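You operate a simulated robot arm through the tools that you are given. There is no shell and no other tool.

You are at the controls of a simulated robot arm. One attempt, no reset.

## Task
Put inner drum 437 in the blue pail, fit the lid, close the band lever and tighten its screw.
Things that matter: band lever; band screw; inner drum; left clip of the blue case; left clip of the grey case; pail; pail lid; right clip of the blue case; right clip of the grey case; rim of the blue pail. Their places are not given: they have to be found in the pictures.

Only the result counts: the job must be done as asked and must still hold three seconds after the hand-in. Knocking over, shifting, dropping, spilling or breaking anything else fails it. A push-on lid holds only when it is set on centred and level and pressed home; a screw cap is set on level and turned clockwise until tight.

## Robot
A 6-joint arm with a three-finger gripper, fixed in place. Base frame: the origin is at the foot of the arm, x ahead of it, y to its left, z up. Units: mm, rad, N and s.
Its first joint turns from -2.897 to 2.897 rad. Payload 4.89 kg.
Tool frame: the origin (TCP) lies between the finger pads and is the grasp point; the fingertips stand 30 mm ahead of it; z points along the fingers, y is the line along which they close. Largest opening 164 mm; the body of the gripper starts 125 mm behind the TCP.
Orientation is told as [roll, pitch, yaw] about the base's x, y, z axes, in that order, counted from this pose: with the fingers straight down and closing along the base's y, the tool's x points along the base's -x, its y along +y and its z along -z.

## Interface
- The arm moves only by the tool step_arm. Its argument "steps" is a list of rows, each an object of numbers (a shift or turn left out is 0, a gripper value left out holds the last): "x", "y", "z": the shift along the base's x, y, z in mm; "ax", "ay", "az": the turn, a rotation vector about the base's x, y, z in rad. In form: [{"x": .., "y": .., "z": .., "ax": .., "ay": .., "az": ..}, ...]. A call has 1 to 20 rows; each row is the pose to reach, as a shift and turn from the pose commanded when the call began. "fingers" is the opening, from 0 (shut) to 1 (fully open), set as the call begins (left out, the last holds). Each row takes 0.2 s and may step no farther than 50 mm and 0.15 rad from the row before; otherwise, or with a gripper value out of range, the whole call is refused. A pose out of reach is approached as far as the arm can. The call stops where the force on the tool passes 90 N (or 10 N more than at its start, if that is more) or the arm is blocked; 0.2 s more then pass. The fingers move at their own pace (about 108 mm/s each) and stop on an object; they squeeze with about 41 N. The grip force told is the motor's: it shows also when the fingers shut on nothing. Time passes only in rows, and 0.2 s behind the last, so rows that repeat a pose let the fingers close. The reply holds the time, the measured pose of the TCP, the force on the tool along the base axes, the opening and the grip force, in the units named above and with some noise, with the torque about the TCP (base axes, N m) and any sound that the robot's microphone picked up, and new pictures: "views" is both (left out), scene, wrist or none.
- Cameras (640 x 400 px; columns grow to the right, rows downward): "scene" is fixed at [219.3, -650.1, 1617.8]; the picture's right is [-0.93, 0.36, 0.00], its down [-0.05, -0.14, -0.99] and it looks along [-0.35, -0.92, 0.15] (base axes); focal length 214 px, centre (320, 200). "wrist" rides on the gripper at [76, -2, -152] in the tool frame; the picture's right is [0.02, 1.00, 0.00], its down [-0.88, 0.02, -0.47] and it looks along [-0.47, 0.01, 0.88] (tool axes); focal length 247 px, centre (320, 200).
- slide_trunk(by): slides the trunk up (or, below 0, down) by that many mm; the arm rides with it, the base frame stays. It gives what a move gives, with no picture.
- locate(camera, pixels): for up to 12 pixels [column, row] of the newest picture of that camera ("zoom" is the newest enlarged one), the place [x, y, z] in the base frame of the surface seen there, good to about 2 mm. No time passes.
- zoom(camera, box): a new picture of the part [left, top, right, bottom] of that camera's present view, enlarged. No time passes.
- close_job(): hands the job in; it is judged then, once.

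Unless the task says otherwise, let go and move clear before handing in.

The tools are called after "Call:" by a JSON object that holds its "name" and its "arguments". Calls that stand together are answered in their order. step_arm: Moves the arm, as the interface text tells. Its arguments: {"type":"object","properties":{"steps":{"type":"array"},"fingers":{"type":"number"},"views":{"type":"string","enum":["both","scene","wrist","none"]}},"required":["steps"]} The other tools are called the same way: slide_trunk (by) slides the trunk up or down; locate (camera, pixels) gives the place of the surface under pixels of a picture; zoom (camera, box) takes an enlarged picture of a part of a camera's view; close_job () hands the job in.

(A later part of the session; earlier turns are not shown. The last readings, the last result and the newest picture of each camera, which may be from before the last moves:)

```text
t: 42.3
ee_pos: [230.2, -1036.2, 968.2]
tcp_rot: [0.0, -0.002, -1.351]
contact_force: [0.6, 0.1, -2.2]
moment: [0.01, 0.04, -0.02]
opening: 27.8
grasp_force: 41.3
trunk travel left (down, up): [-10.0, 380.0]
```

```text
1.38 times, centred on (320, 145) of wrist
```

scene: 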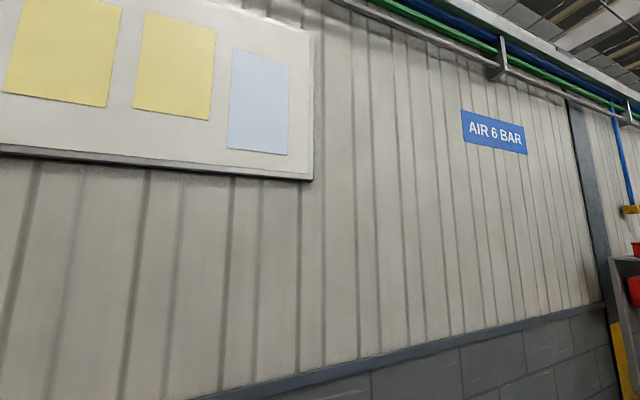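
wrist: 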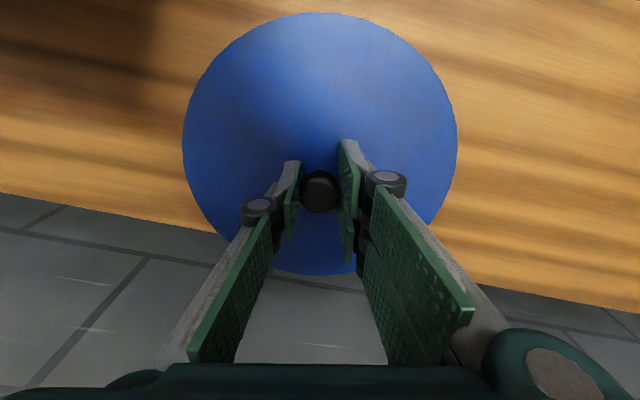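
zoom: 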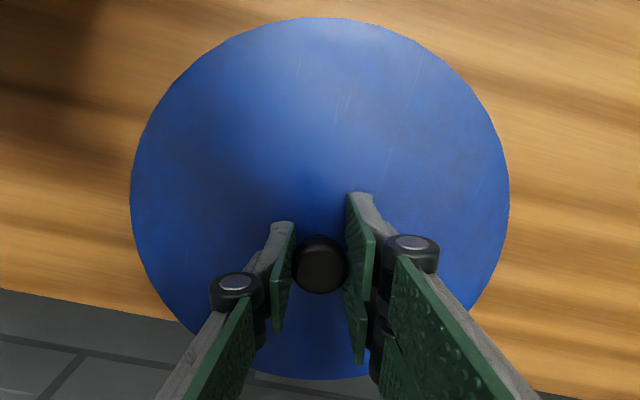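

The lid is level (edge z≈930-932 all round) and its centre is within about 2 mm of the hand axis. I'll raise it to clear the pail hardware and carry it toward the pail.

Call:
{"name": "step_arm", "arguments": {"steps": [{"z": 25}, {"z": 50}, {"z": 75}, {"z": 97}, {"x": 20, "y": 11, "z": 97, "az": 0.02}, {"x": 55, "y": 30, "z": 97, "az": 0.06}, {"x": 94, "y": 51, "z": 97, "az": 0.1}, {"x": 133, "y": 72, "z": 97, "az": 0.143}, {"x": 172, "y": 93, "z": 97, "az": 0.185}, {"x": 211, "y": 114, "z": 97, "az": 0.227}, {"x": 250, "y": 135, "z": 97, "az": 0.269}, {"x": 289, "y": 157, "z": 97, "az": 0.311}], "views": "none"}}

Call:
{"name": "step_arm", "arguments": {"steps": [{"x": 39, "y": 21, "az": 0.042}, {"x": 78, "y": 42, "az": 0.084}, {"x": 117, "y": 63, "az": 0.126}, {"x": 156, "y": 84, "az": 0.168}, {"x": 195, "y": 105, "az": 0.21}, {"x": 234, "y": 126, "az": 0.252}, {"x": 265, "y": 143, "az": 0.285}, {"x": 288, "y": 156, "az": 0.31}, {"x": 300, "y": 162, "az": 0.323}, {"x": 300, "y": 162, "az": 0.323}], "views": "wrist"}}

```text
t: 44.9
ee_pos: [517.2, -879.4, 1064.1]
tcp_rot: [0.0, 0.001, -1.039]
contact_force: [-1.7, -2.0, -3.6]
moment: [0.2, -0.32, -0.02]
opening: 27.6
grasp_force: 40.5
trunk travel left (down, up): [-10.0, 380.0]
```

```text
t: 47.1
ee_pos: [818.1, -717.0, 1064.5]
tcp_rot: [0.001, -0.001, -0.717]
contact_force: [-0.6, -0.3, -3.8]
moment: [-0.01, -0.01, -0.02]
opening: 27.6
grasp_force: 41.5
trunk travel left (down, up): [-10.0, 380.0]
```

wrist: 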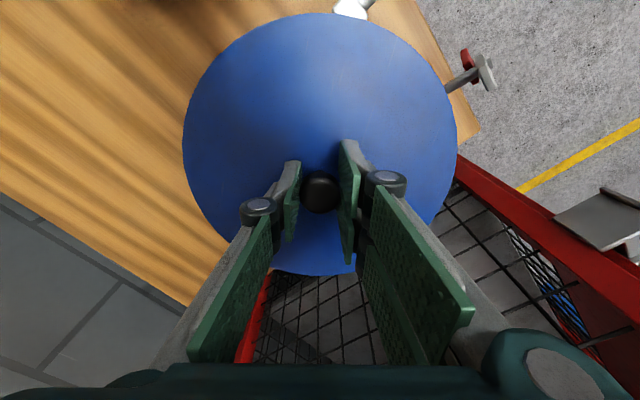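

The lid is over the pail with the lugs just visible at (350,8) and (470,75). I'll lower to just above the band and compare the edges.

Call:
{"name": "step_arm", "arguments": {"steps": [{"z": -8}, {"z": -16}, {"z": -24}, {"z": -24}], "views": "wrist"}}

Call:
{"name": "zoom", "arguments": {"camera": "wrist", "box": [160, 0, 500, 300]}}

```text
t: 48.1
ee_pos: [819.2, -717.5, 1041.5]
tcp_rot: [0.001, 0.0, -0.719]
contact_force: [-0.7, -0.4, -3.5]
moment: [0.02, 0.04, 0.01]
opening: 27.7
grasp_force: 41.0
trunk travel left (down, up): [-10.0, 380.0]
```

wrist: 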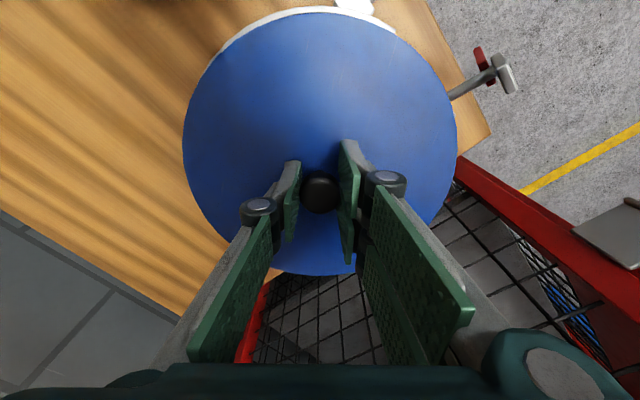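

```text
1.33 times, centred on (330, 150) of wrist
```

zoom: 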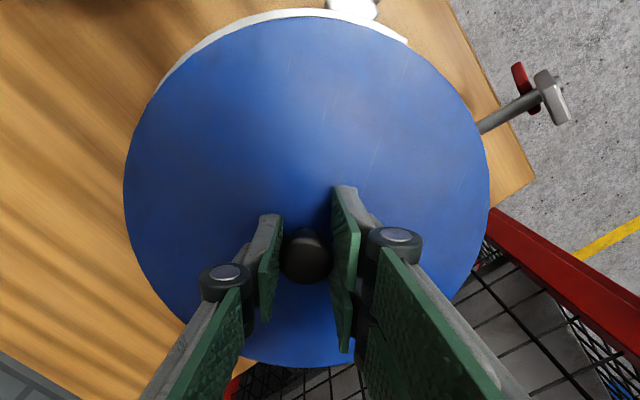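

The near side of the band shows as a white crescent above the lid's edge at (290,15). I'll locate lid edge and band points together to check centring.

Call:
{"name": "locate", "arguments": {"camera": "wrist", "pixels": [[320, 15], [250, 38], [210, 78], [186, 130], [190, 175], [208, 215], [395, 45], [430, 85], [453, 130], [453, 170], [436, 215], [320, 271]]}}

Call:
{"name": "locate", "arguments": {"camera": "zoom", "pixels": [[172, 72], [200, 45], [240, 22], [280, 12], [320, 13], [360, 20], [400, 37], [190, 55], [350, 6], [480, 128], [555, 95], [520, 75]]}}

```text
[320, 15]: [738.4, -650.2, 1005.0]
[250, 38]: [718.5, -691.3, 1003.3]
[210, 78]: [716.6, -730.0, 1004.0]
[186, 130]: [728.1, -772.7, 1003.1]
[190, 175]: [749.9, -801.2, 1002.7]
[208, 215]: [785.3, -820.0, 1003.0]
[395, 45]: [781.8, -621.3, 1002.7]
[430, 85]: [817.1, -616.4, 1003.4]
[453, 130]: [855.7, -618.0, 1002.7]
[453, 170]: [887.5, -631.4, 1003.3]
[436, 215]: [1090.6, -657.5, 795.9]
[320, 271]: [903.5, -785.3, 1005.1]
```

```text
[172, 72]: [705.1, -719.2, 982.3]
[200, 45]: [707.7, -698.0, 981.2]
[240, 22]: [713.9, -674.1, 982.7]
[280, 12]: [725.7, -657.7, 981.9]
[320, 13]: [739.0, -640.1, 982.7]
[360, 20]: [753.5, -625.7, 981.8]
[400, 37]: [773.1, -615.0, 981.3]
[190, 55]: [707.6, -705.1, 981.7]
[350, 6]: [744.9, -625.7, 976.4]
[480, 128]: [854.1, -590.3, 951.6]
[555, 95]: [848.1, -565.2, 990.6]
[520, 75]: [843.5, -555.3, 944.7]
```

The lid's edge and the pail's rim match in direction and position within about 1 mm, so it's centred. I'll lower slowly and watch for first contact.

Call:
{"name": "step_arm", "arguments": {"steps": [{"x": -0.5, "y": 0.3, "z": -3}, {"x": -0.5, "y": 0.3, "z": -6}, {"x": -0.5, "y": 0.3, "z": -9}, {"x": -0.5, "y": 0.3, "z": -11}, {"x": -0.5, "y": 0.3, "z": -11}], "views": "none"}}

```text
t: 49.3
ee_pos: [817.2, -716.1, 1030.0]
tcp_rot: [0.0, 0.0, -0.717]
contact_force: [0.2, 0.5, -3.2]
moment: [0.01, 0.01, 0.01]
opening: 27.8
grasp_force: 41.2
trunk travel left (down, up): [-10.0, 380.0]
```

No contact yet (force still -3 N). I'll continue down in small steps.

Call:
{"name": "step_arm", "arguments": {"steps": [{"z": -1.5}, {"z": -3}, {"z": -4.5}, {"z": -6}, {"z": -6}], "views": "none"}}

Call:
{"name": "step_arm", "arguments": {"steps": [{"z": -1}, {"z": -2}, {"z": -3}, {"z": -4}, {"z": -4}], "views": "wrist"}}

```text
t: 50.5
ee_pos: [817.0, -717.8, 1023.7]
tcp_rot: [-0.001, 0.0, -0.717]
contact_force: [-0.2, 0.3, -2.6]
moment: [0.0, 0.0, 0.01]
opening: 27.7
grasp_force: 41.7
trunk travel left (down, up): [-10.0, 380.0]
```

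```text
t: 51.7
ee_pos: [817.2, -716.4, 1020.8]
tcp_rot: [0.0, -0.001, -0.718]
contact_force: [0.3, -0.7, -3.2]
moment: [0.0, 0.02, -0.02]
opening: 27.7
grasp_force: 40.9
trunk travel left (down, up): [-10.0, 380.0]
```

wrist: 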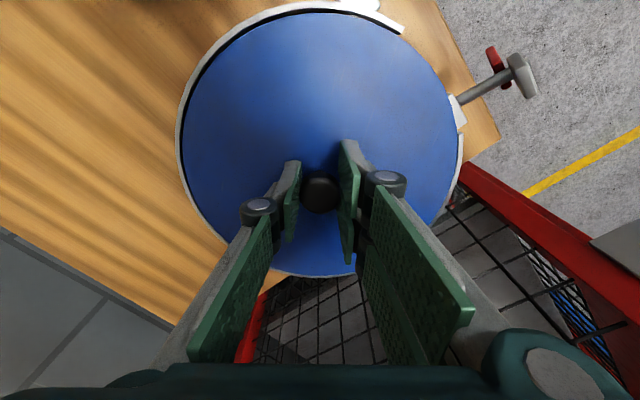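

The skirt has passed below the rim level with no contact, and the band shows evenly around the lid. I'll zoom to check centring in the band.

Call:
{"name": "zoom", "arguments": {"camera": "wrist", "box": [165, 0, 485, 290]}}

```text
1.38 times, centred on (325, 145) of wrist
```

zoom: 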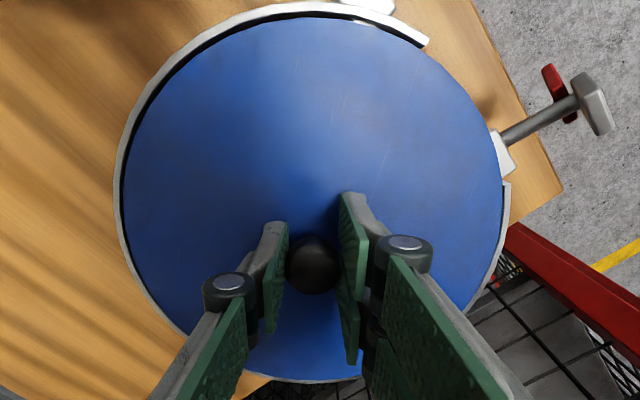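

The lid sits evenly inside the band. I'll keep lowering by 1 mm steps until it touches.

Call:
{"name": "step_arm", "arguments": {"steps": [{"z": -1}, {"z": -2}, {"z": -3}, {"z": -3}], "views": "none"}}

Call:
{"name": "step_arm", "arguments": {"steps": [{"z": -1}, {"z": -2}, {"z": -3}, {"z": -3}], "views": "none"}}

Call:
{"name": "step_arm", "arguments": {"steps": [{"z": -1}, {"z": -2}, {"z": -2}], "views": "none"}}

```text
t: 52.7
ee_pos: [817.9, -716.5, 1017.2]
tcp_rot: [0.0, 0.003, -0.716]
contact_force: [-1.1, -0.2, -1.9]
moment: [0.02, -0.1, 0.03]
opening: 27.5
grasp_force: 40.7
trunk travel left (down, up): [-10.0, 380.0]
```

```text
t: 53.7
ee_pos: [817.3, -716.7, 1016.3]
tcp_rot: [0.001, -0.001, -0.717]
contact_force: [8.5, -9.5, 36.8]
moment: [-0.3, -0.3, 0.08]
opening: 27.6
grasp_force: 40.7
trunk travel left (down, up): [-10.0, 380.0]
```

```text
t: 54.5
ee_pos: [817.0, -716.0, 1014.1]
tcp_rot: [-0.001, -0.002, -0.718]
contact_force: [3.0, -0.6, 38.6]
moment: [-0.07, -0.12, 0.11]
opening: 27.3
grasp_force: 40.6
trunk travel left (down, up): [-10.0, 380.0]
```

It's touching and sliding on: about 38 N with the lid top near z≈977. I'll press on in small steps, looking at force and travel.

Call:
{"name": "step_arm", "arguments": {"steps": [{"z": -1}, {"z": -2}, {"z": -2}], "views": "none"}}

Call:
{"name": "step_arm", "arguments": {"steps": [{"z": -1}, {"z": -2}, {"z": -2}], "views": "wrist"}}

```text
t: 55.3
ee_pos: [817.5, -716.6, 1013.2]
tcp_rot: [0.001, -0.002, -0.717]
contact_force: [-0.9, -0.8, 38.7]
moment: [-0.14, -0.13, 0.13]
opening: 27.6
grasp_force: 41.6
trunk travel left (down, up): [-10.0, 380.0]
```

```text
t: 56.1
ee_pos: [816.0, -716.1, 1011.6]
tcp_rot: [0.0, -0.005, -0.718]
contact_force: [5.6, -7.3, 53.4]
moment: [0.16, -0.02, 0.02]
opening: 27.2
grasp_force: 40.7
trunk travel left (down, up): [-10.0, 380.0]
```

wrist: 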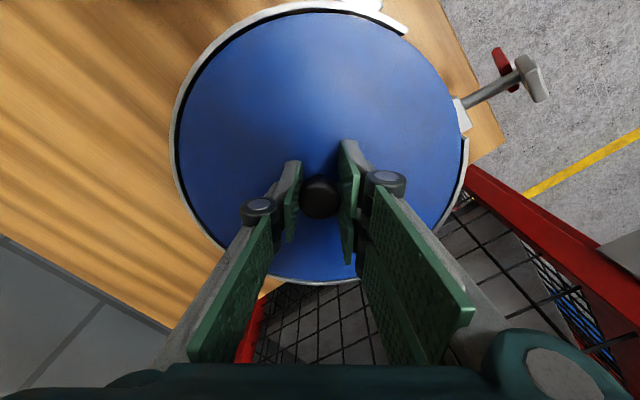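

The force hovers near 40-53 N and the knob has moved slightly in the picture (row 192 → 197), so the fingers may be slipping down the knob. I'll locate the lid surface and the band to see where it stands.

Call:
{"name": "locate", "arguments": {"camera": "wrist", "pixels": [[320, 30], [230, 70], [200, 130], [215, 200], [400, 60], [435, 130], [435, 190], [300, 255], [335, 270], [320, 196], [185, 90], [463, 160]]}}

Call:
{"name": "zoom", "arguments": {"camera": "wrist", "box": [165, 0, 485, 290]}}

```text
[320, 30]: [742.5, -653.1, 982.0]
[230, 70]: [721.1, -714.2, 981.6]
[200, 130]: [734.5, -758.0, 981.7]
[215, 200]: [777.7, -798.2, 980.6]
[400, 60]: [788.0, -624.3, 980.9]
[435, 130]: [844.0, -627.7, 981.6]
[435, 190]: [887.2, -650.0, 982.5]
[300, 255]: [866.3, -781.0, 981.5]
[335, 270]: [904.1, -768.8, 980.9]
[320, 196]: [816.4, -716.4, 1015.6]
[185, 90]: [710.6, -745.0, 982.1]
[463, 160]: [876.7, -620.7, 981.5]
```

```text
1.38 times, centred on (325, 145) of wrist
```

zoom: 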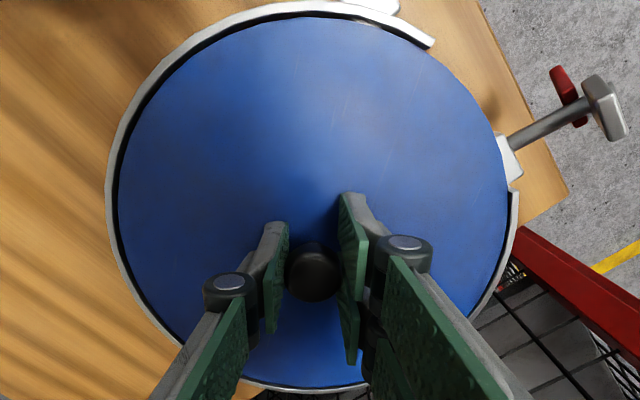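

The lid is level with its top at z≈981.5, and the fingertips now bear directly on the lid next to the knob. I'll keep pressing in small steps.

Call:
{"name": "step_arm", "arguments": {"steps": [{"z": -1}, {"z": -2}, {"z": -2}], "views": "none"}}

Call:
{"name": "step_arm", "arguments": {"steps": [{"z": -1}, {"z": -2}, {"z": -2}], "views": "none"}}

```text
t: 56.9
ee_pos: [817.3, -714.7, 1011.0]
tcp_rot: [0.0, -0.004, -0.718]
contact_force: [-2.3, 1.8, 40.0]
moment: [0.99, 0.84, 0.04]
opening: 27.4
grasp_force: 41.3
trunk travel left (down, up): [-10.0, 380.0]
stopped in row 3: the force on the tool passed its limit at 92 N (the readings are from after the stop); the commanded pose is now the measured one
```

```text
t: 57.6
ee_pos: [816.5, -716.9, 1010.5]
tcp_rot: [0.0, -0.006, -0.717]
contact_force: [-2.4, 1.3, 44.7]
moment: [1.19, 0.98, 0.09]
opening: 27.4
grasp_force: 41.4
trunk travel left (down, up): [-10.0, 380.0]
stopped in row 3: the force on the tool passed its limit at 93 N (the readings are from after the stop); the commanded pose is now the measured one
```

The force passed 92 N. I'll look at the lid again to see whether it moved down.

Call:
{"name": "step_arm", "arguments": {"steps": [{"z": 0}], "views": "wrist"}}

Call:
{"name": "locate", "arguments": {"camera": "wrist", "pixels": [[320, 30], [230, 70], [200, 130], [215, 200], [400, 60], [435, 130], [435, 190], [300, 255], [335, 270], [320, 196], [185, 90], [463, 160]]}}

```text
t: 58.0
ee_pos: [817.1, -716.0, 1009.7]
tcp_rot: [-0.001, -0.008, -0.717]
contact_force: [-1.3, 0.0, 55.5]
moment: [1.09, 0.79, 0.07]
opening: 27.4
grasp_force: 41.1
trunk travel left (down, up): [-10.0, 380.0]
```

wrist: 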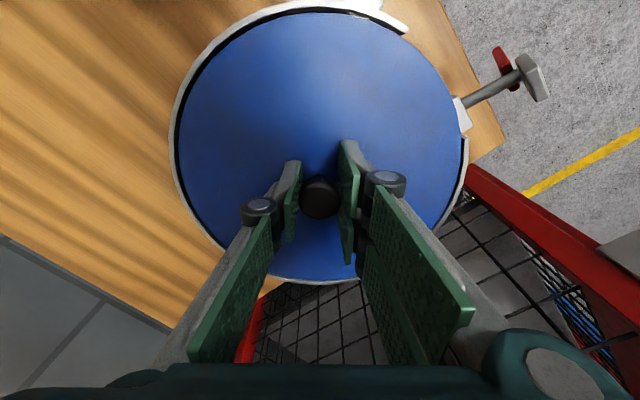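

```text
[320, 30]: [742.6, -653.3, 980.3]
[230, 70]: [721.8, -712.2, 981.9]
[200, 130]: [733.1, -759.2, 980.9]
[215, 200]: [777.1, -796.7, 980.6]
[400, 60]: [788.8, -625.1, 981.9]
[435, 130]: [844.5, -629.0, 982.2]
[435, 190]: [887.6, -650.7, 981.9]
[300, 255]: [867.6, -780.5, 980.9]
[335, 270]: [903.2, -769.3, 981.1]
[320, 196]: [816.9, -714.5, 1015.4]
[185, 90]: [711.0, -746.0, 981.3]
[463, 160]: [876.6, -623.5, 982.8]
```

The lid is level at z≈981 all round and did not move under 92 N, which is 7 mm (plate thickness) above the rim, so it's seated. I'll open the fingers and rise clear.

Call:
{"name": "step_arm", "arguments": {"steps": [{"z": 0}, {"z": 0}, {"z": 0}], "fingers": 0.38, "views": "none"}}

Call:
{"name": "step_arm", "arguments": {"steps": [{"z": 10}, {"z": 30}, {"z": 60}, {"z": 90}], "views": "wrist"}}

```text
t: 58.8
ee_pos: [817.7, -715.6, 1009.3]
tcp_rot: [-0.001, -0.007, -0.718]
contact_force: [-2.5, -1.2, 17.9]
moment: [-0.06, -0.21, 0.06]
opening: 61.3
grasp_force: 0.0
trunk travel left (down, up): [-10.0, 380.0]
```

```text
t: 59.8
ee_pos: [818.3, -717.9, 1095.9]
tcp_rot: [0.0, -0.005, -0.719]
contact_force: [0.6, -0.8, -0.1]
moment: [0.09, 0.07, 0.03]
opening: 62.6
grasp_force: 0.1
trunk travel left (down, up): [-10.0, 380.0]
```

wrist: 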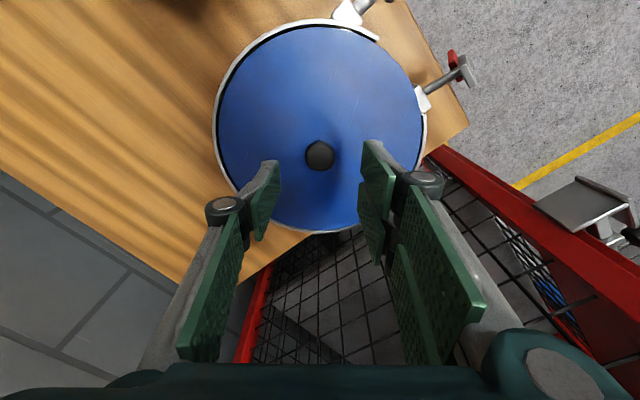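

The lid is seated inside the band and the hand is clear. Now I'll look closely at the lever and screw from the +y side with the camera facing -y.

Call:
{"name": "step_arm", "arguments": {"steps": [{"x": -2, "y": 25, "az": -0.106}, {"x": -4, "y": 50, "az": -0.213}, {"x": -6, "y": 75, "az": -0.32}, {"x": -8, "y": 100, "az": -0.426}, {"x": -10, "y": 125, "az": -0.532}, {"x": -12, "y": 150, "az": -0.64}, {"x": -15, "y": 175, "az": -0.745}, {"x": -18, "y": 198, "az": -0.852}, {"x": -18, "y": 198, "az": -0.852}], "views": "wrist"}}

```text
t: 61.8
ee_pos: [802.0, -520.7, 1097.2]
tcp_rot: [0.0, -0.005, -1.572]
contact_force: [-0.6, -1.0, 0.4]
moment: [0.04, -0.02, -0.02]
opening: 62.2
grasp_force: 0.0
trunk travel left (down, up): [-10.0, 380.0]
```

wrist: 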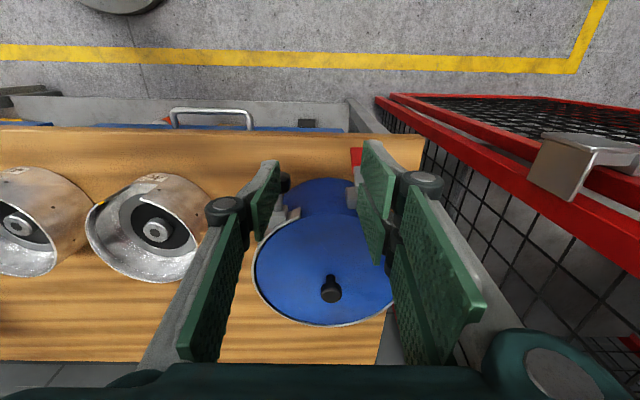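

The fingers block the hardware at this opening. I'll open them fully and look again.

Call:
{"name": "step_arm", "arguments": {"steps": [{"z": 0}, {"z": 0}, {"z": 0}], "fingers": 1, "views": "wrist"}}

Call:
{"name": "zoom", "arguments": {"camera": "wrist", "box": [220, 140, 440, 300]}}

```text
t: 62.6
ee_pos: [800.9, -521.4, 1097.7]
tcp_rot: [0.0, -0.004, -1.567]
contact_force: [-0.6, 0.2, 0.5]
moment: [0.01, -0.02, 0.0]
opening: 164.0
grasp_force: 0.1
trunk travel left (down, up): [-10.0, 380.0]
```

wrist: 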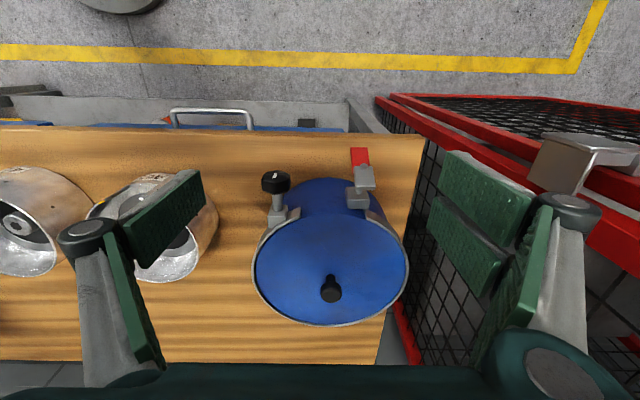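

```text
2.50 times, centred on (330, 220) of wrist
```

zoom: 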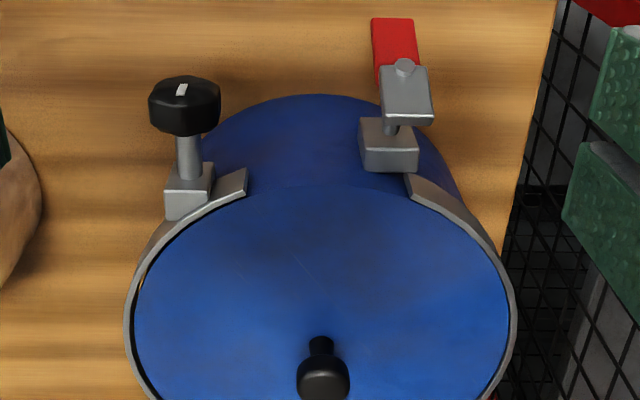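

Now I can see it well: at left the screw lug with the stem and black knob (white pointer mark), at right the lug with a grey link and the red lever handle. I'll locate these parts.

Call:
{"name": "locate", "arguments": {"camera": "zoom", "pixels": [[188, 190], [190, 155], [185, 120], [180, 90], [155, 105], [215, 105], [390, 165], [390, 135], [405, 100], [403, 68], [392, 45], [395, 22]]}}

Call:
{"name": "locate", "arguments": {"camera": "zoom", "pixels": [[385, 115], [430, 118], [380, 70], [428, 72], [375, 30], [412, 30], [405, 122], [392, 128], [388, 150], [415, 155], [235, 180], [420, 185]]}}

Call:
{"name": "zoom", "arguments": {"camera": "wrist", "box": [330, 140, 410, 220]}}

Call:
{"name": "zoom", "arguments": {"camera": "wrist", "box": [240, 150, 340, 240]}}

```text
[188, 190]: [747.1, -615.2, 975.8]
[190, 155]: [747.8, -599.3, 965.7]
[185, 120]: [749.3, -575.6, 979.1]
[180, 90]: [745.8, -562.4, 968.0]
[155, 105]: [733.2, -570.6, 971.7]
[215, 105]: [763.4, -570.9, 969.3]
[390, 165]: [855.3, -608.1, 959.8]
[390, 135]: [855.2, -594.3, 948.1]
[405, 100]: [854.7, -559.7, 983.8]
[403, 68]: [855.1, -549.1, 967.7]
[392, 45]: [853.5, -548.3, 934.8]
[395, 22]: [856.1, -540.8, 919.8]
```

```text
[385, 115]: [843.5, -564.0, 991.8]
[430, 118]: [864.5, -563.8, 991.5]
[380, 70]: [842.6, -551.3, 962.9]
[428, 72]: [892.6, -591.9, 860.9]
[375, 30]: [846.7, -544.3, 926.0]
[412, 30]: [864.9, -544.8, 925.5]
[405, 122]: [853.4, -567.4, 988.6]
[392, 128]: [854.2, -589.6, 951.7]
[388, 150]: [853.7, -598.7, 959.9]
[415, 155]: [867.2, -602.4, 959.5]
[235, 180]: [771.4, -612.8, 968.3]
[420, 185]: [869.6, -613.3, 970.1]
```

```text
5.00 times, centred on (370, 180) of wrist
```

zoom: 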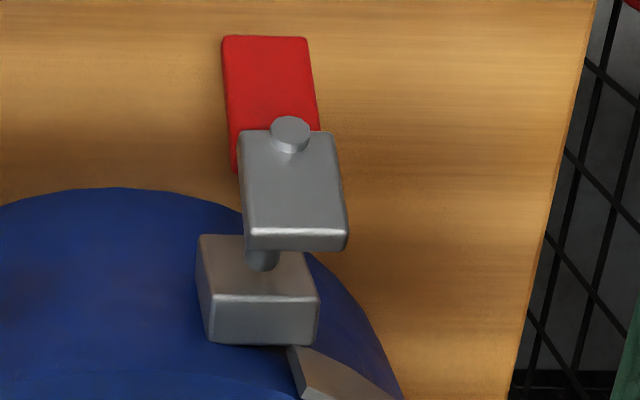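

```text
4.44 times, centred on (290, 195) of wrist
```

zoom: 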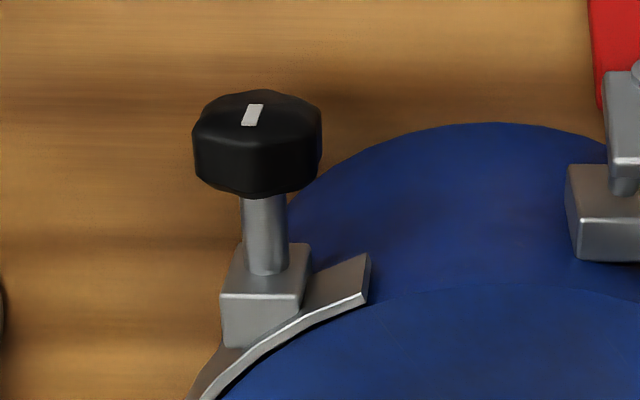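

The screw knob's axis runs along +y at about (748, z≈961), while the lever is a T-shaped piece: shaft from the lug at (854,-600,948) tilted up ~20°, ending in a grey/red bar (z 992 down to 915). I need a side view to understand it, so first I'll check where the cart stands and the free space in front of the bench.

Call:
{"name": "locate", "arguments": {"camera": "wrist", "pixels": [[385, 97], [420, 120], [480, 145], [560, 180], [600, 150], [350, 120], [250, 115], [150, 110], [400, 330], [430, 60], [580, 60], [640, 250]]}}

```text
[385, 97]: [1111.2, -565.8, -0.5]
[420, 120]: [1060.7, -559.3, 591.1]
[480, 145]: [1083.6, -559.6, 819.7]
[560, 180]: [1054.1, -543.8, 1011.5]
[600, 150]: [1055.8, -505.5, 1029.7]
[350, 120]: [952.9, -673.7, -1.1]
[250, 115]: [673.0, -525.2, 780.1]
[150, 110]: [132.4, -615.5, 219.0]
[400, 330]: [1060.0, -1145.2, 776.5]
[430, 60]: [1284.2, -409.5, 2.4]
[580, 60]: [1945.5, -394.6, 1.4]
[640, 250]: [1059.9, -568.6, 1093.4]
```

The cart is beyond x≈1050, so there's room in front of the bench. I'll back off in +y and tilt the hand outward so that the camera looks horizontally at the lever and screw.

Call:
{"name": "step_arm", "arguments": {"steps": [{"y": 13, "z": -10, "ax": -0.135}, {"y": 26, "z": -20, "ax": -0.27}, {"y": 39, "z": -30, "ax": -0.405}, {"y": 52, "z": -40, "ax": -0.54}, {"y": 65, "z": -55, "ax": -0.675}, {"y": 78, "z": -70, "ax": -0.81}, {"y": 91, "z": -90, "ax": -0.945}, {"y": 104, "z": -105, "ax": -1.08}, {"y": 104, "z": -105, "ax": -1.08}], "views": "wrist"}}

```text
t: 64.6
ee_pos: [800.0, -414.1, 992.3]
tcp_rot: [-0.002, -1.086, -1.569]
contact_force: [-0.2, -0.4, 0.2]
moment: [0.09, -0.02, 0.07]
opening: 164.0
grasp_force: 0.1
trunk travel left (down, up): [-10.0, 380.0]
```

wrist: 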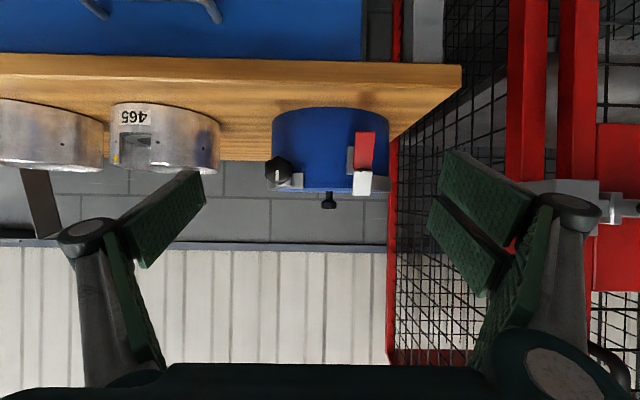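

This is an upside-down front view with the lever at (363,160) and the screw knob at (278,168). I'll zoom in.

Call:
{"name": "zoom", "arguments": {"camera": "wrist", "box": [250, 100, 410, 220]}}

Call:
{"name": "zoom", "arguments": {"camera": "wrist", "box": [335, 120, 395, 205]}}

Call:
{"name": "zoom", "arguments": {"camera": "wrist", "box": [255, 145, 315, 205]}}

```text
3.33 times, centred on (330, 160) of wrist
```

zoom: 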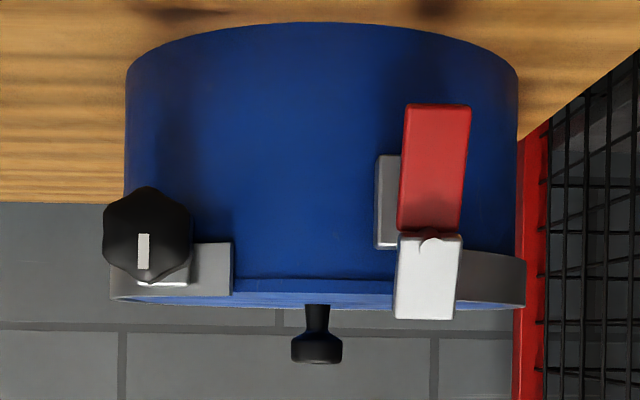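

```text
4.71 times, centred on (365, 162) of wrist
```

zoom: 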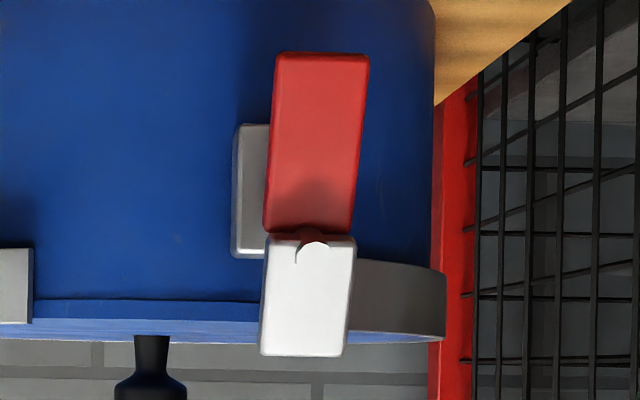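

```text
6.67 times, centred on (285, 175) of wrist
```

zoom: 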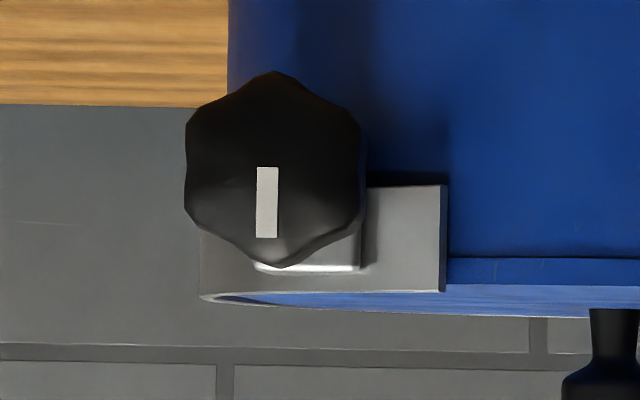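

I'll locate the lever's bar, pin and lug in this front view.

Call:
{"name": "locate", "arguments": {"camera": "wrist", "pixels": [[367, 137], [362, 160], [357, 172], [370, 172], [364, 177], [362, 190], [357, 194], [367, 194], [350, 160], [350, 170], [361, 134], [373, 134]]}}

Call:
{"name": "locate", "arguments": {"camera": "wrist", "pixels": [[278, 163], [268, 163], [290, 165], [278, 152], [278, 179], [280, 184], [300, 178], [300, 185], [320, 190], [380, 185], [375, 177], [330, 187]]}}

```text
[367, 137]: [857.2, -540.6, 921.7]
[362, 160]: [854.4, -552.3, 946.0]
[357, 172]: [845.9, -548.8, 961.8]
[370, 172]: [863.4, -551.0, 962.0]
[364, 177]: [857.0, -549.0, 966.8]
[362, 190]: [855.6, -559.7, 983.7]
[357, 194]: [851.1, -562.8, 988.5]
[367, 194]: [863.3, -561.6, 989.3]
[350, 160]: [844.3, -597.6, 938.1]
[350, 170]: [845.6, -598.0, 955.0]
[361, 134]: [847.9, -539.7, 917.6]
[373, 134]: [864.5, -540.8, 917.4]
```

```text
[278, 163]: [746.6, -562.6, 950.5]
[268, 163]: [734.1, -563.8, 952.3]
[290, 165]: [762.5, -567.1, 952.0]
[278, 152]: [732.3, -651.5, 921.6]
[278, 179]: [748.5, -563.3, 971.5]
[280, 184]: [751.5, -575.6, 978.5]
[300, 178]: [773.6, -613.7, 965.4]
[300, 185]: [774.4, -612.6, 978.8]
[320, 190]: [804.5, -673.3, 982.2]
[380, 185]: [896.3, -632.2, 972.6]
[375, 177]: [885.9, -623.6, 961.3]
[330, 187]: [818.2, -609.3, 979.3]
```

The lever looks like a bar (red handle below the pin, grey stub above) on a shaft from the lug, tilted about 17-20°. I'll line the hand up with the shaft's direction in front of the red handle so that I can grip it and feel how it moves.

Call:
{"name": "step_arm", "arguments": {"steps": [{"x": 15, "y": -15, "z": -10, "ax": -0.05}, {"x": 30, "y": -35, "z": -20, "ax": -0.1}, {"x": 45, "y": -55, "z": -32, "ax": -0.15}, {"x": 56, "y": -72, "z": -43, "ax": -0.19}, {"x": 56, "y": -72, "z": -43, "ax": -0.19}], "fingers": 0.35, "views": "wrist"}}

```text
t: 65.8
ee_pos: [856.5, -488.1, 949.4]
tcp_rot: [-0.004, -1.273, -1.565]
contact_force: [-0.4, 0.1, 0.4]
moment: [0.08, -0.02, 0.05]
opening: 57.4
grasp_force: 0.0
trunk travel left (down, up): [-10.0, 380.0]
```

wrist: 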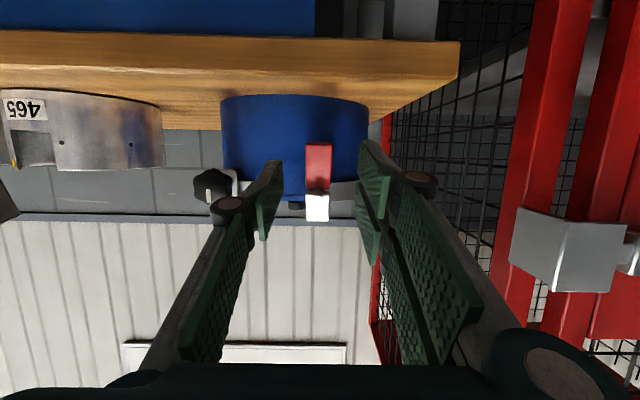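

The red handle at (318,165) sits between the fingers. I'll zoom in to see the lever's joint details from here.

Call:
{"name": "zoom", "arguments": {"camera": "wrist", "box": [270, 120, 370, 230]}}

Call:
{"name": "locate", "arguments": {"camera": "wrist", "pixels": [[307, 147], [330, 147], [318, 165], [306, 180], [328, 180], [318, 190], [318, 205], [310, 215], [326, 215], [318, 145]]}}

```text
3.64 times, centred on (320, 175) of wrist
```

zoom: 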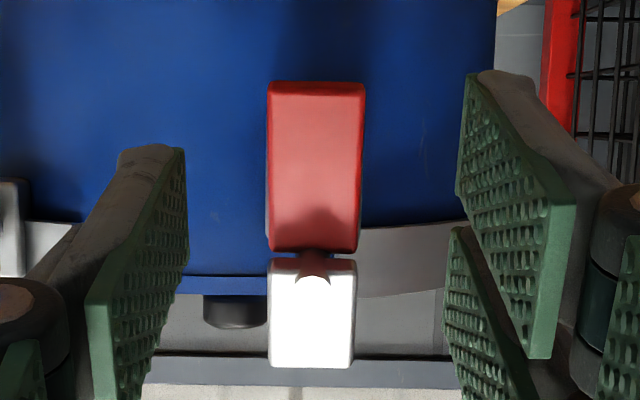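

```text
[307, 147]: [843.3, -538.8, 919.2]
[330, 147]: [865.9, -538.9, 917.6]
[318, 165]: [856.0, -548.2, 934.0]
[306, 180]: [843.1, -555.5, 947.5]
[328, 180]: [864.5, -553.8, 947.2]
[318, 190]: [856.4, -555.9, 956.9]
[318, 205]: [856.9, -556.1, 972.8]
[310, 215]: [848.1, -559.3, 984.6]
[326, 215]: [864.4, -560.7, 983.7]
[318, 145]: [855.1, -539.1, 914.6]
```

The handle is about 22 mm wide and centred between the fingers. I'll advance along the tool axis until the pads straddle it, watching for contact.

Call:
{"name": "step_arm", "arguments": {"steps": [{"x": -0.5, "y": -20, "z": -6.2}, {"x": -1, "y": -40, "z": -12.4}, {"x": -1, "y": -52, "z": -16}, {"x": -1, "y": -60, "z": -18.5}, {"x": -1, "y": -60, "z": -18.5}], "views": "wrist"}}

```text
t: 67.0
ee_pos: [856.6, -548.9, 929.5]
tcp_rot: [-0.006, -1.274, -1.566]
contact_force: [-0.2, 0.4, -0.8]
moment: [-0.01, 0.03, 0.02]
opening: 57.5
grasp_force: 0.1
trunk travel left (down, up): [-10.0, 380.0]
```

wrist: 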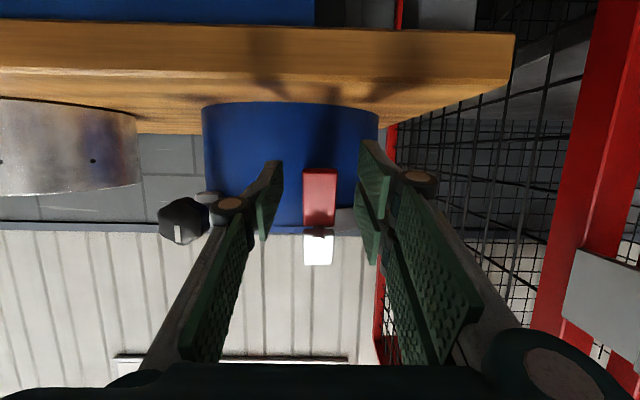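

The pads straddle the red handle at (320,198). I'll close on it.

Call:
{"name": "step_arm", "arguments": {"steps": [{"z": 0}, {"z": 0}, {"z": 0}, {"z": 0}], "fingers": 0, "views": "wrist"}}

Call:
{"name": "zoom", "arguments": {"camera": "wrist", "box": [260, 140, 380, 280]}}

```text
t: 68.0
ee_pos: [854.9, -548.9, 929.8]
tcp_rot: [-0.004, -1.274, -1.565]
contact_force: [-3.3, -2.2, -0.4]
moment: [0.05, 0.16, -0.08]
opening: 22.4
grasp_force: 45.1
trunk travel left (down, up): [-10.0, 380.0]
```

wrist: 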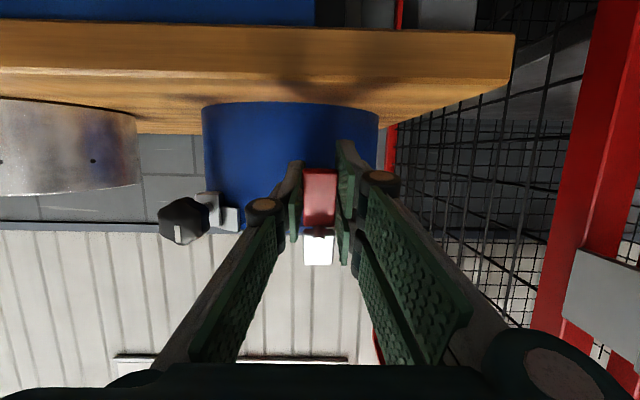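

```text
2.86 times, centred on (320, 210) of wrist
```

zoom: 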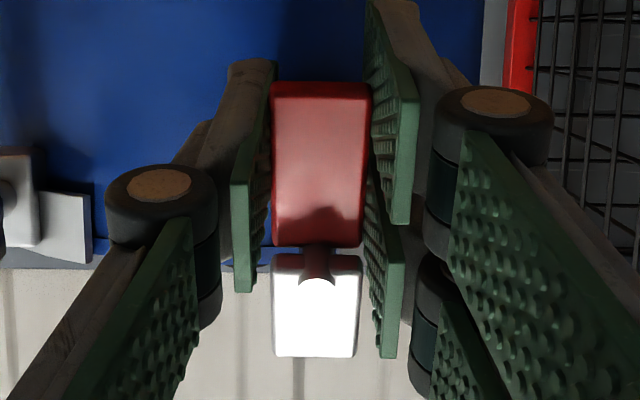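

The handle is held at 22.4 mm. I'll probe its freedom gently: 4 mm in -x, and read the force.

Call:
{"name": "step_arm", "arguments": {"steps": [{"x": -2}, {"x": -4}, {"x": -4}], "views": "none"}}

Call:
{"name": "step_arm", "arguments": {"steps": [{"x": 2}, {"x": 4}, {"x": 4}], "views": "none"}}

Call:
{"name": "step_arm", "arguments": {"steps": [{"x": 2}, {"x": 4}, {"x": 4}], "views": "none"}}

Call:
{"name": "step_arm", "arguments": {"steps": [{"x": -2}, {"x": -4}, {"x": -4}], "views": "none"}}

```text
t: 68.8
ee_pos: [854.4, -548.3, 930.8]
tcp_rot: [-0.007, -1.275, -1.56]
contact_force: [63.3, -30.4, 19.1]
moment: [-0.21, 0.08, -0.02]
opening: 22.6
grasp_force: 45.0
trunk travel left (down, up): [-10.0, 380.0]
```

```text
t: 69.6
ee_pos: [856.4, -548.9, 930.3]
tcp_rot: [-0.009, -1.273, -1.565]
contact_force: [31.6, -18.7, 16.9]
moment: [-0.27, 0.54, 0.22]
opening: 22.3
grasp_force: 44.9
trunk travel left (down, up): [-10.0, 380.0]
```

```text
t: 70.4
ee_pos: [856.3, -547.2, 930.4]
tcp_rot: [-0.001, -1.273, -1.574]
contact_force: [-49.3, 8.6, -14.3]
moment: [0.58, 0.04, -0.29]
opening: 22.5
grasp_force: 44.5
trunk travel left (down, up): [-10.0, 380.0]
```

```text
t: 71.2
ee_pos: [855.1, -547.9, 931.3]
tcp_rot: [-0.004, -1.272, -1.568]
contact_force: [-34.8, -1.2, -24.1]
moment: [1.11, -0.34, -0.33]
opening: 22.4
grasp_force: 45.4
trunk travel left (down, up): [-10.0, 380.0]
```

It's stiff in ±x (50-60 N for ~1 mm), so the lever doesn't turn about the shaft axis. I'll probe along y and z next.

Call:
{"name": "step_arm", "arguments": {"steps": [{"x": -1.5, "y": 2}, {"x": -1.5, "y": 4}, {"x": -1.5, "y": 4}], "views": "none"}}

Call:
{"name": "step_arm", "arguments": {"steps": [{"y": -2}, {"y": -4}, {"y": -4}], "views": "none"}}

Call:
{"name": "step_arm", "arguments": {"steps": [{"y": -2}, {"y": -4}, {"y": -4}], "views": "none"}}

Call:
{"name": "step_arm", "arguments": {"steps": [{"y": 2}, {"y": 4}, {"y": 4}], "views": "none"}}

```text
t: 72.0
ee_pos: [854.7, -544.6, 932.0]
tcp_rot: [-0.004, -1.274, -1.564]
contact_force: [9.1, -36.0, 6.4]
moment: [0.19, 0.14, 0.0]
opening: 22.8
grasp_force: 45.2
trunk travel left (down, up): [-10.0, 380.0]
```

```text
t: 72.8
ee_pos: [855.6, -543.6, 932.8]
tcp_rot: [-0.004, -1.272, -1.561]
contact_force: [9.7, 23.0, 10.7]
moment: [-0.88, 0.13, 0.2]
opening: 22.5
grasp_force: 44.4
trunk travel left (down, up): [-10.0, 380.0]
```

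```text
t: 73.6
ee_pos: [853.9, -549.2, 930.2]
tcp_rot: [-0.006, -1.274, -1.561]
contact_force: [18.6, 36.2, -3.4]
moment: [-0.34, 0.35, 0.16]
opening: 22.5
grasp_force: 45.6
trunk travel left (down, up): [-10.0, 380.0]
```

```text
t: 74.4
ee_pos: [855.7, -549.7, 929.1]
tcp_rot: [-0.007, -1.274, -1.56]
contact_force: [44.3, -29.1, 10.1]
moment: [0.07, 0.53, 0.09]
opening: 22.1
grasp_force: 44.9
trunk travel left (down, up): [-10.0, 380.0]
```

Along y there's about 36 N and a few mm of travel, so either it slips or moves with friction. I'll look at the picture now for a reference, then probe in z.

Call:
{"name": "step_arm", "arguments": {"steps": [{"x": -1, "z": -3}, {"x": -1, "z": -6}, {"x": -1, "z": -8}, {"x": -1, "z": -8}], "views": "wrist"}}

Call:
{"name": "zoom", "arguments": {"camera": "wrist", "box": [260, 140, 380, 280]}}

Call:
{"name": "locate", "arguments": {"camera": "wrist", "pixels": [[320, 180], [320, 210], [320, 225], [318, 250], [318, 260], [340, 115], [330, 110], [185, 220]]}}

```text
t: 75.4
ee_pos: [855.0, -545.9, 923.3]
tcp_rot: [-0.004, -1.277, -1.562]
contact_force: [58.8, -0.3, 35.7]
moment: [-0.4, -0.01, 0.28]
opening: 22.5
grasp_force: 44.5
trunk travel left (down, up): [-10.0, 380.0]
```

wrist: 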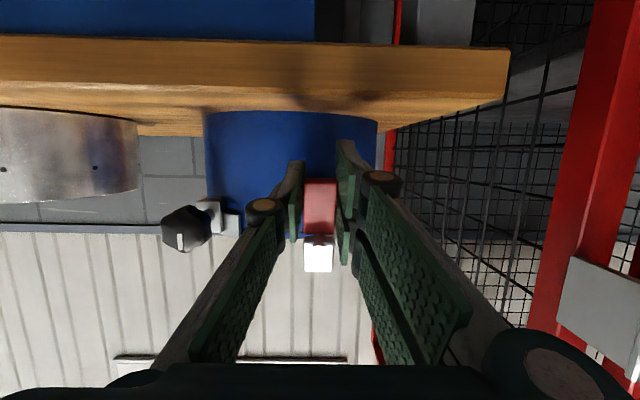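

```text
2.86 times, centred on (320, 210) of wrist
```

zoom: 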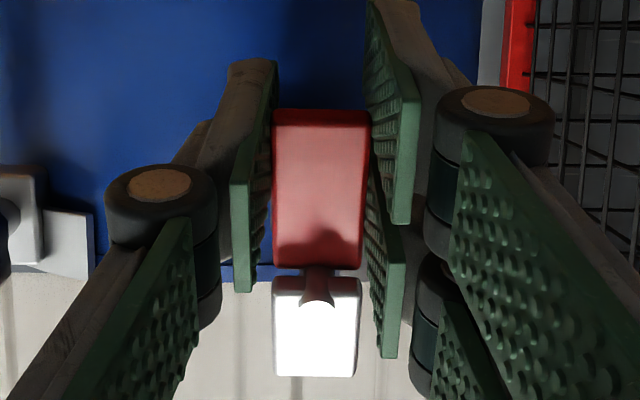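

```text
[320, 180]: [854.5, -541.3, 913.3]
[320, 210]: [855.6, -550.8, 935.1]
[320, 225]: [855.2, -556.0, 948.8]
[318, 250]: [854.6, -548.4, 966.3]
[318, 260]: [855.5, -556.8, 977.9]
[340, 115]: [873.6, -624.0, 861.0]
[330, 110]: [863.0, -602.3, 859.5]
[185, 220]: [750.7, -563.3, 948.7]
```

The hand slid down the handle (the handle stayed put), so it doesn't go down. I'll recentre to null the side force, then test a true rotation about the shaft axis (turning the hand along with the arc).

Call:
{"name": "step_arm", "arguments": {"steps": [{"x": 3.5, "z": 0}, {"x": 3.5, "z": 4}, {"x": 3.5, "z": 4}], "fingers": 0.25, "views": "none"}}

Call:
{"name": "step_arm", "arguments": {"steps": [{"z": 0}, {"z": 0}, {"z": 0}], "fingers": 0, "views": "none"}}

```text
t: 76.2
ee_pos: [856.0, -547.8, 926.3]
tcp_rot: [-0.005, -1.273, -1.564]
contact_force: [-0.1, 0.7, -0.7]
moment: [0.0, 0.0, 0.0]
opening: 41.0
grasp_force: 0.1
trunk travel left (down, up): [-10.0, 380.0]
```

```text
t: 77.0
ee_pos: [855.6, -547.4, 926.5]
tcp_rot: [-0.004, -1.273, -1.567]
contact_force: [-21.1, 4.9, -8.9]
moment: [0.31, -0.16, -0.23]
opening: 22.3
grasp_force: 45.1
trunk travel left (down, up): [-10.0, 380.0]
```

Now the rotation test: +0.1 rad about the shaft axis, moving the handle toward -x along its arc, then back the other way.

Call:
{"name": "step_arm", "arguments": {"steps": [{"x": -1.8, "ay": 0.046, "az": 0.0195}, {"x": -3.6, "z": 0.2, "ay": 0.092, "az": 0.039}, {"x": -3.6, "z": 0.2, "ay": 0.092, "az": 0.039}], "views": "none"}}

Call:
{"name": "step_arm", "arguments": {"steps": [{"x": 1.8, "ay": -0.046, "az": -0.0195}, {"x": 3.6, "ay": -0.092, "az": -0.039}, {"x": 5.4, "ay": -0.138, "az": -0.0585}, {"x": 7.2, "ay": -0.184, "az": -0.078}, {"x": 7.2, "ay": -0.184, "az": -0.078}], "views": "none"}}

Call:
{"name": "step_arm", "arguments": {"steps": [{"x": -1.8, "ay": 0.046, "az": 0.0195}, {"x": -3.6, "ay": 0.092, "az": 0.039}, {"x": -3.6, "ay": 0.092, "az": 0.039}], "views": "none"}}

```text
t: 77.8
ee_pos: [854.6, -546.5, 927.3]
tcp_rot: [-0.31, -1.258, -1.23]
contact_force: [25.4, -13.5, 2.7]
moment: [0.11, -1.09, -0.51]
opening: 24.6
grasp_force: 45.0
trunk travel left (down, up): [-10.0, 380.0]
```

```text
t: 79.0
ee_pos: [856.3, -547.7, 928.1]
tcp_rot: [0.302, -1.259, -1.901]
contact_force: [-60.6, 16.2, -12.4]
moment: [0.32, 1.44, 0.25]
opening: 26.6
grasp_force: 44.6
trunk travel left (down, up): [-10.0, 380.0]
```

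```text
t: 79.8
ee_pos: [855.1, -548.1, 927.8]
tcp_rot: [-0.003, -1.273, -1.57]
contact_force: [-51.0, 14.2, -20.0]
moment: [0.62, -0.55, -0.53]
opening: 22.1
grasp_force: 44.4
trunk travel left (down, up): [-10.0, 380.0]
```

The opening grew while turning, so the pads rolled round the handle: the lever doesn't turn about its shaft either. I'll let go, back off and view the lever from the left side to find its real hinge.

Call:
{"name": "step_arm", "arguments": {"steps": [{"z": 0}, {"z": 0}], "fingers": 0.35, "views": "none"}}

Call:
{"name": "step_arm", "arguments": {"steps": [{"y": 20, "z": 6}, {"y": 45, "z": 14}, {"y": 70, "z": 25}, {"y": 80, "z": 50, "ax": 0.14}, {"y": 80, "z": 75, "ax": 0.28}, {"y": 80, "z": 100, "ax": 0.42}, {"y": 80, "z": 125, "ax": 0.56}, {"y": 80, "z": 145, "ax": 0.7}, {"y": 80, "z": 155, "ax": 0.84}, {"y": 80, "z": 165, "ax": 0.98}, {"y": 80, "z": 170, "ax": 1.12}, {"y": 80, "z": 170, "ax": 1.26}, {"y": 80, "z": 170, "ax": 1.274}], "views": "none"}}

```text
t: 80.4
ee_pos: [858.0, -546.8, 926.7]
tcp_rot: [-0.004, -1.275, -1.566]
contact_force: [0.4, 0.9, -1.0]
moment: [-0.03, 0.02, -0.02]
opening: 57.7
grasp_force: 0.1
trunk travel left (down, up): [-10.0, 380.0]
```

```text
t: 83.2
ee_pos: [856.5, -467.2, 1096.8]
tcp_rot: [-0.002, 0.001, -1.569]
contact_force: [0.4, 0.4, 0.5]
moment: [-0.03, -0.02, 0.0]
opening: 57.4
grasp_force: 0.0
trunk travel left (down, up): [-10.0, 380.0]
```

I'm back upright. Now I'll yaw to face +x and move to the left of the mechanism, then tilt for a side view.

Call:
{"name": "step_arm", "arguments": {"steps": [{"x": -14, "az": 0.143}, {"x": -28, "az": 0.286}, {"x": -42, "y": -8, "az": 0.428}, {"x": -56, "y": -16, "az": 0.571}, {"x": -70, "y": -24, "az": 0.714}, {"x": -84, "y": -34, "az": 0.857}, {"x": -98, "y": -44, "az": 1.0}, {"x": -112, "y": -56, "az": 1.142}, {"x": -126, "y": -68, "az": 1.285}, {"x": -140, "y": -80, "az": 1.428}, {"x": -156, "y": -93, "az": 1.5708}], "fingers": 1, "views": "none"}}

Call:
{"name": "step_arm", "arguments": {"steps": [{"z": -10, "ay": -0.12}, {"z": -20, "ay": -0.24}, {"z": -30, "ay": -0.36}, {"z": -40, "ay": -0.466}, {"z": -40, "ay": -0.466}], "views": "wrist"}}

```text
t: 85.6
ee_pos: [701.3, -559.5, 1096.7]
tcp_rot: [0.0, -0.001, 0.003]
contact_force: [1.0, 0.9, -0.3]
moment: [-0.1, 0.11, -0.03]
opening: 163.8
grasp_force: 0.0
trunk travel left (down, up): [-10.0, 380.0]
```

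```text
t: 86.8
ee_pos: [698.6, -561.3, 1057.0]
tcp_rot: [-0.002, -0.468, 0.001]
contact_force: [0.8, 0.1, -0.7]
moment: [-0.02, 0.03, 0.03]
opening: 164.0
grasp_force: 0.1
trunk travel left (down, up): [-10.0, 380.0]
```

wrist: 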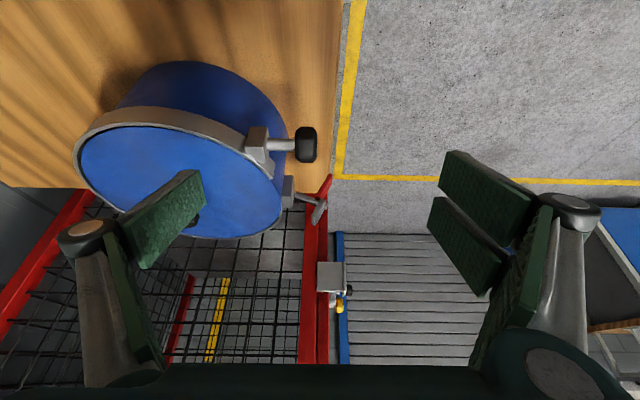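

The lever shows in profile near (310,200). I'll zoom in on it.

Call:
{"name": "zoom", "arguments": {"camera": "wrist", "box": [260, 150, 360, 240]}}

Call:
{"name": "zoom", "arguments": {"camera": "wrist", "box": [220, 100, 360, 240]}}

```text
4.44 times, centred on (310, 195) of wrist
```

zoom: 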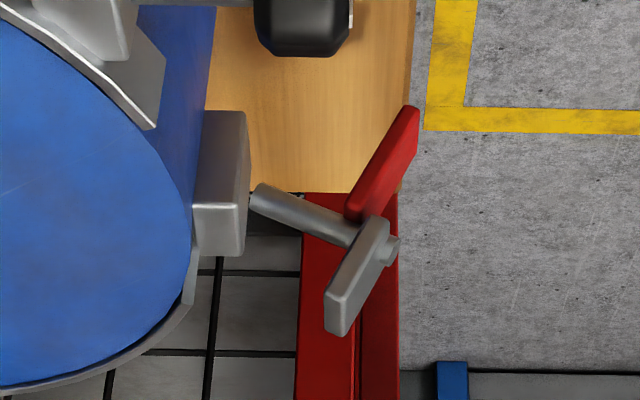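

```text
2.86 times, centred on (290, 170) of wrist
```

zoom: 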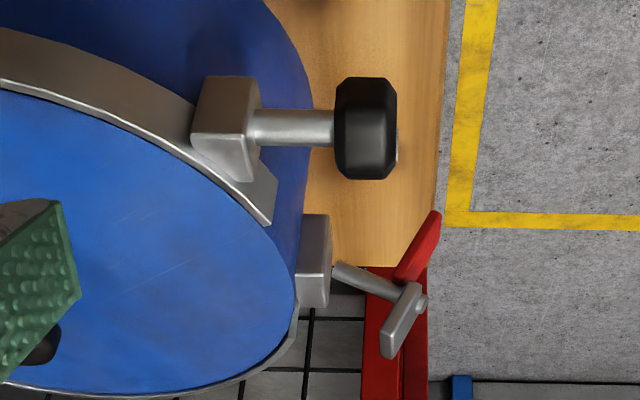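

The profile view shows a T-shaped lever: a shaft ending just in front of the lug, with the grey stub above and the red handle below, tilted up ~23°; this suggests it swings about a horizontal x-axis at the lug. Before that I'll check that the pail hasn't shifted.

Call:
{"name": "locate", "arguments": {"camera": "wrist", "pixels": [[260, 140], [305, 145], [290, 190], [280, 205], [100, 160], [150, 115], [180, 145], [275, 180], [240, 225], [255, 215]]}}

Call:
{"name": "locate", "arguments": {"camera": "zoom", "pixels": [[345, 272], [370, 283], [395, 295], [418, 305], [398, 325], [388, 345], [425, 225], [408, 260], [315, 250], [312, 290], [330, 250], [400, 272]]}}

```text
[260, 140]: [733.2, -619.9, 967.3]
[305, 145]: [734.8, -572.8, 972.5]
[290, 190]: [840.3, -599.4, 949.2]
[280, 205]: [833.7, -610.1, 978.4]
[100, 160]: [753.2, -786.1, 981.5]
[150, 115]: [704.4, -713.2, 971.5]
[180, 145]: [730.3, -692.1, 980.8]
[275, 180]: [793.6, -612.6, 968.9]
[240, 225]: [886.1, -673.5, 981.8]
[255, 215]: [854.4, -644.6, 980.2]
```

```text
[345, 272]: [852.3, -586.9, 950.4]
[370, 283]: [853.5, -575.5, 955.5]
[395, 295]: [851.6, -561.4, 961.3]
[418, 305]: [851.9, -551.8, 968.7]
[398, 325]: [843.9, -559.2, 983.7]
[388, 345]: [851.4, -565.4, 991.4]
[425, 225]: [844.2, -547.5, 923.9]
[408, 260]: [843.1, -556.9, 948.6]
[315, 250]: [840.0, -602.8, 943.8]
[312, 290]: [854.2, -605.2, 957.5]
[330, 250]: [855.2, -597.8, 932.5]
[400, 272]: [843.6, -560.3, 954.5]
```

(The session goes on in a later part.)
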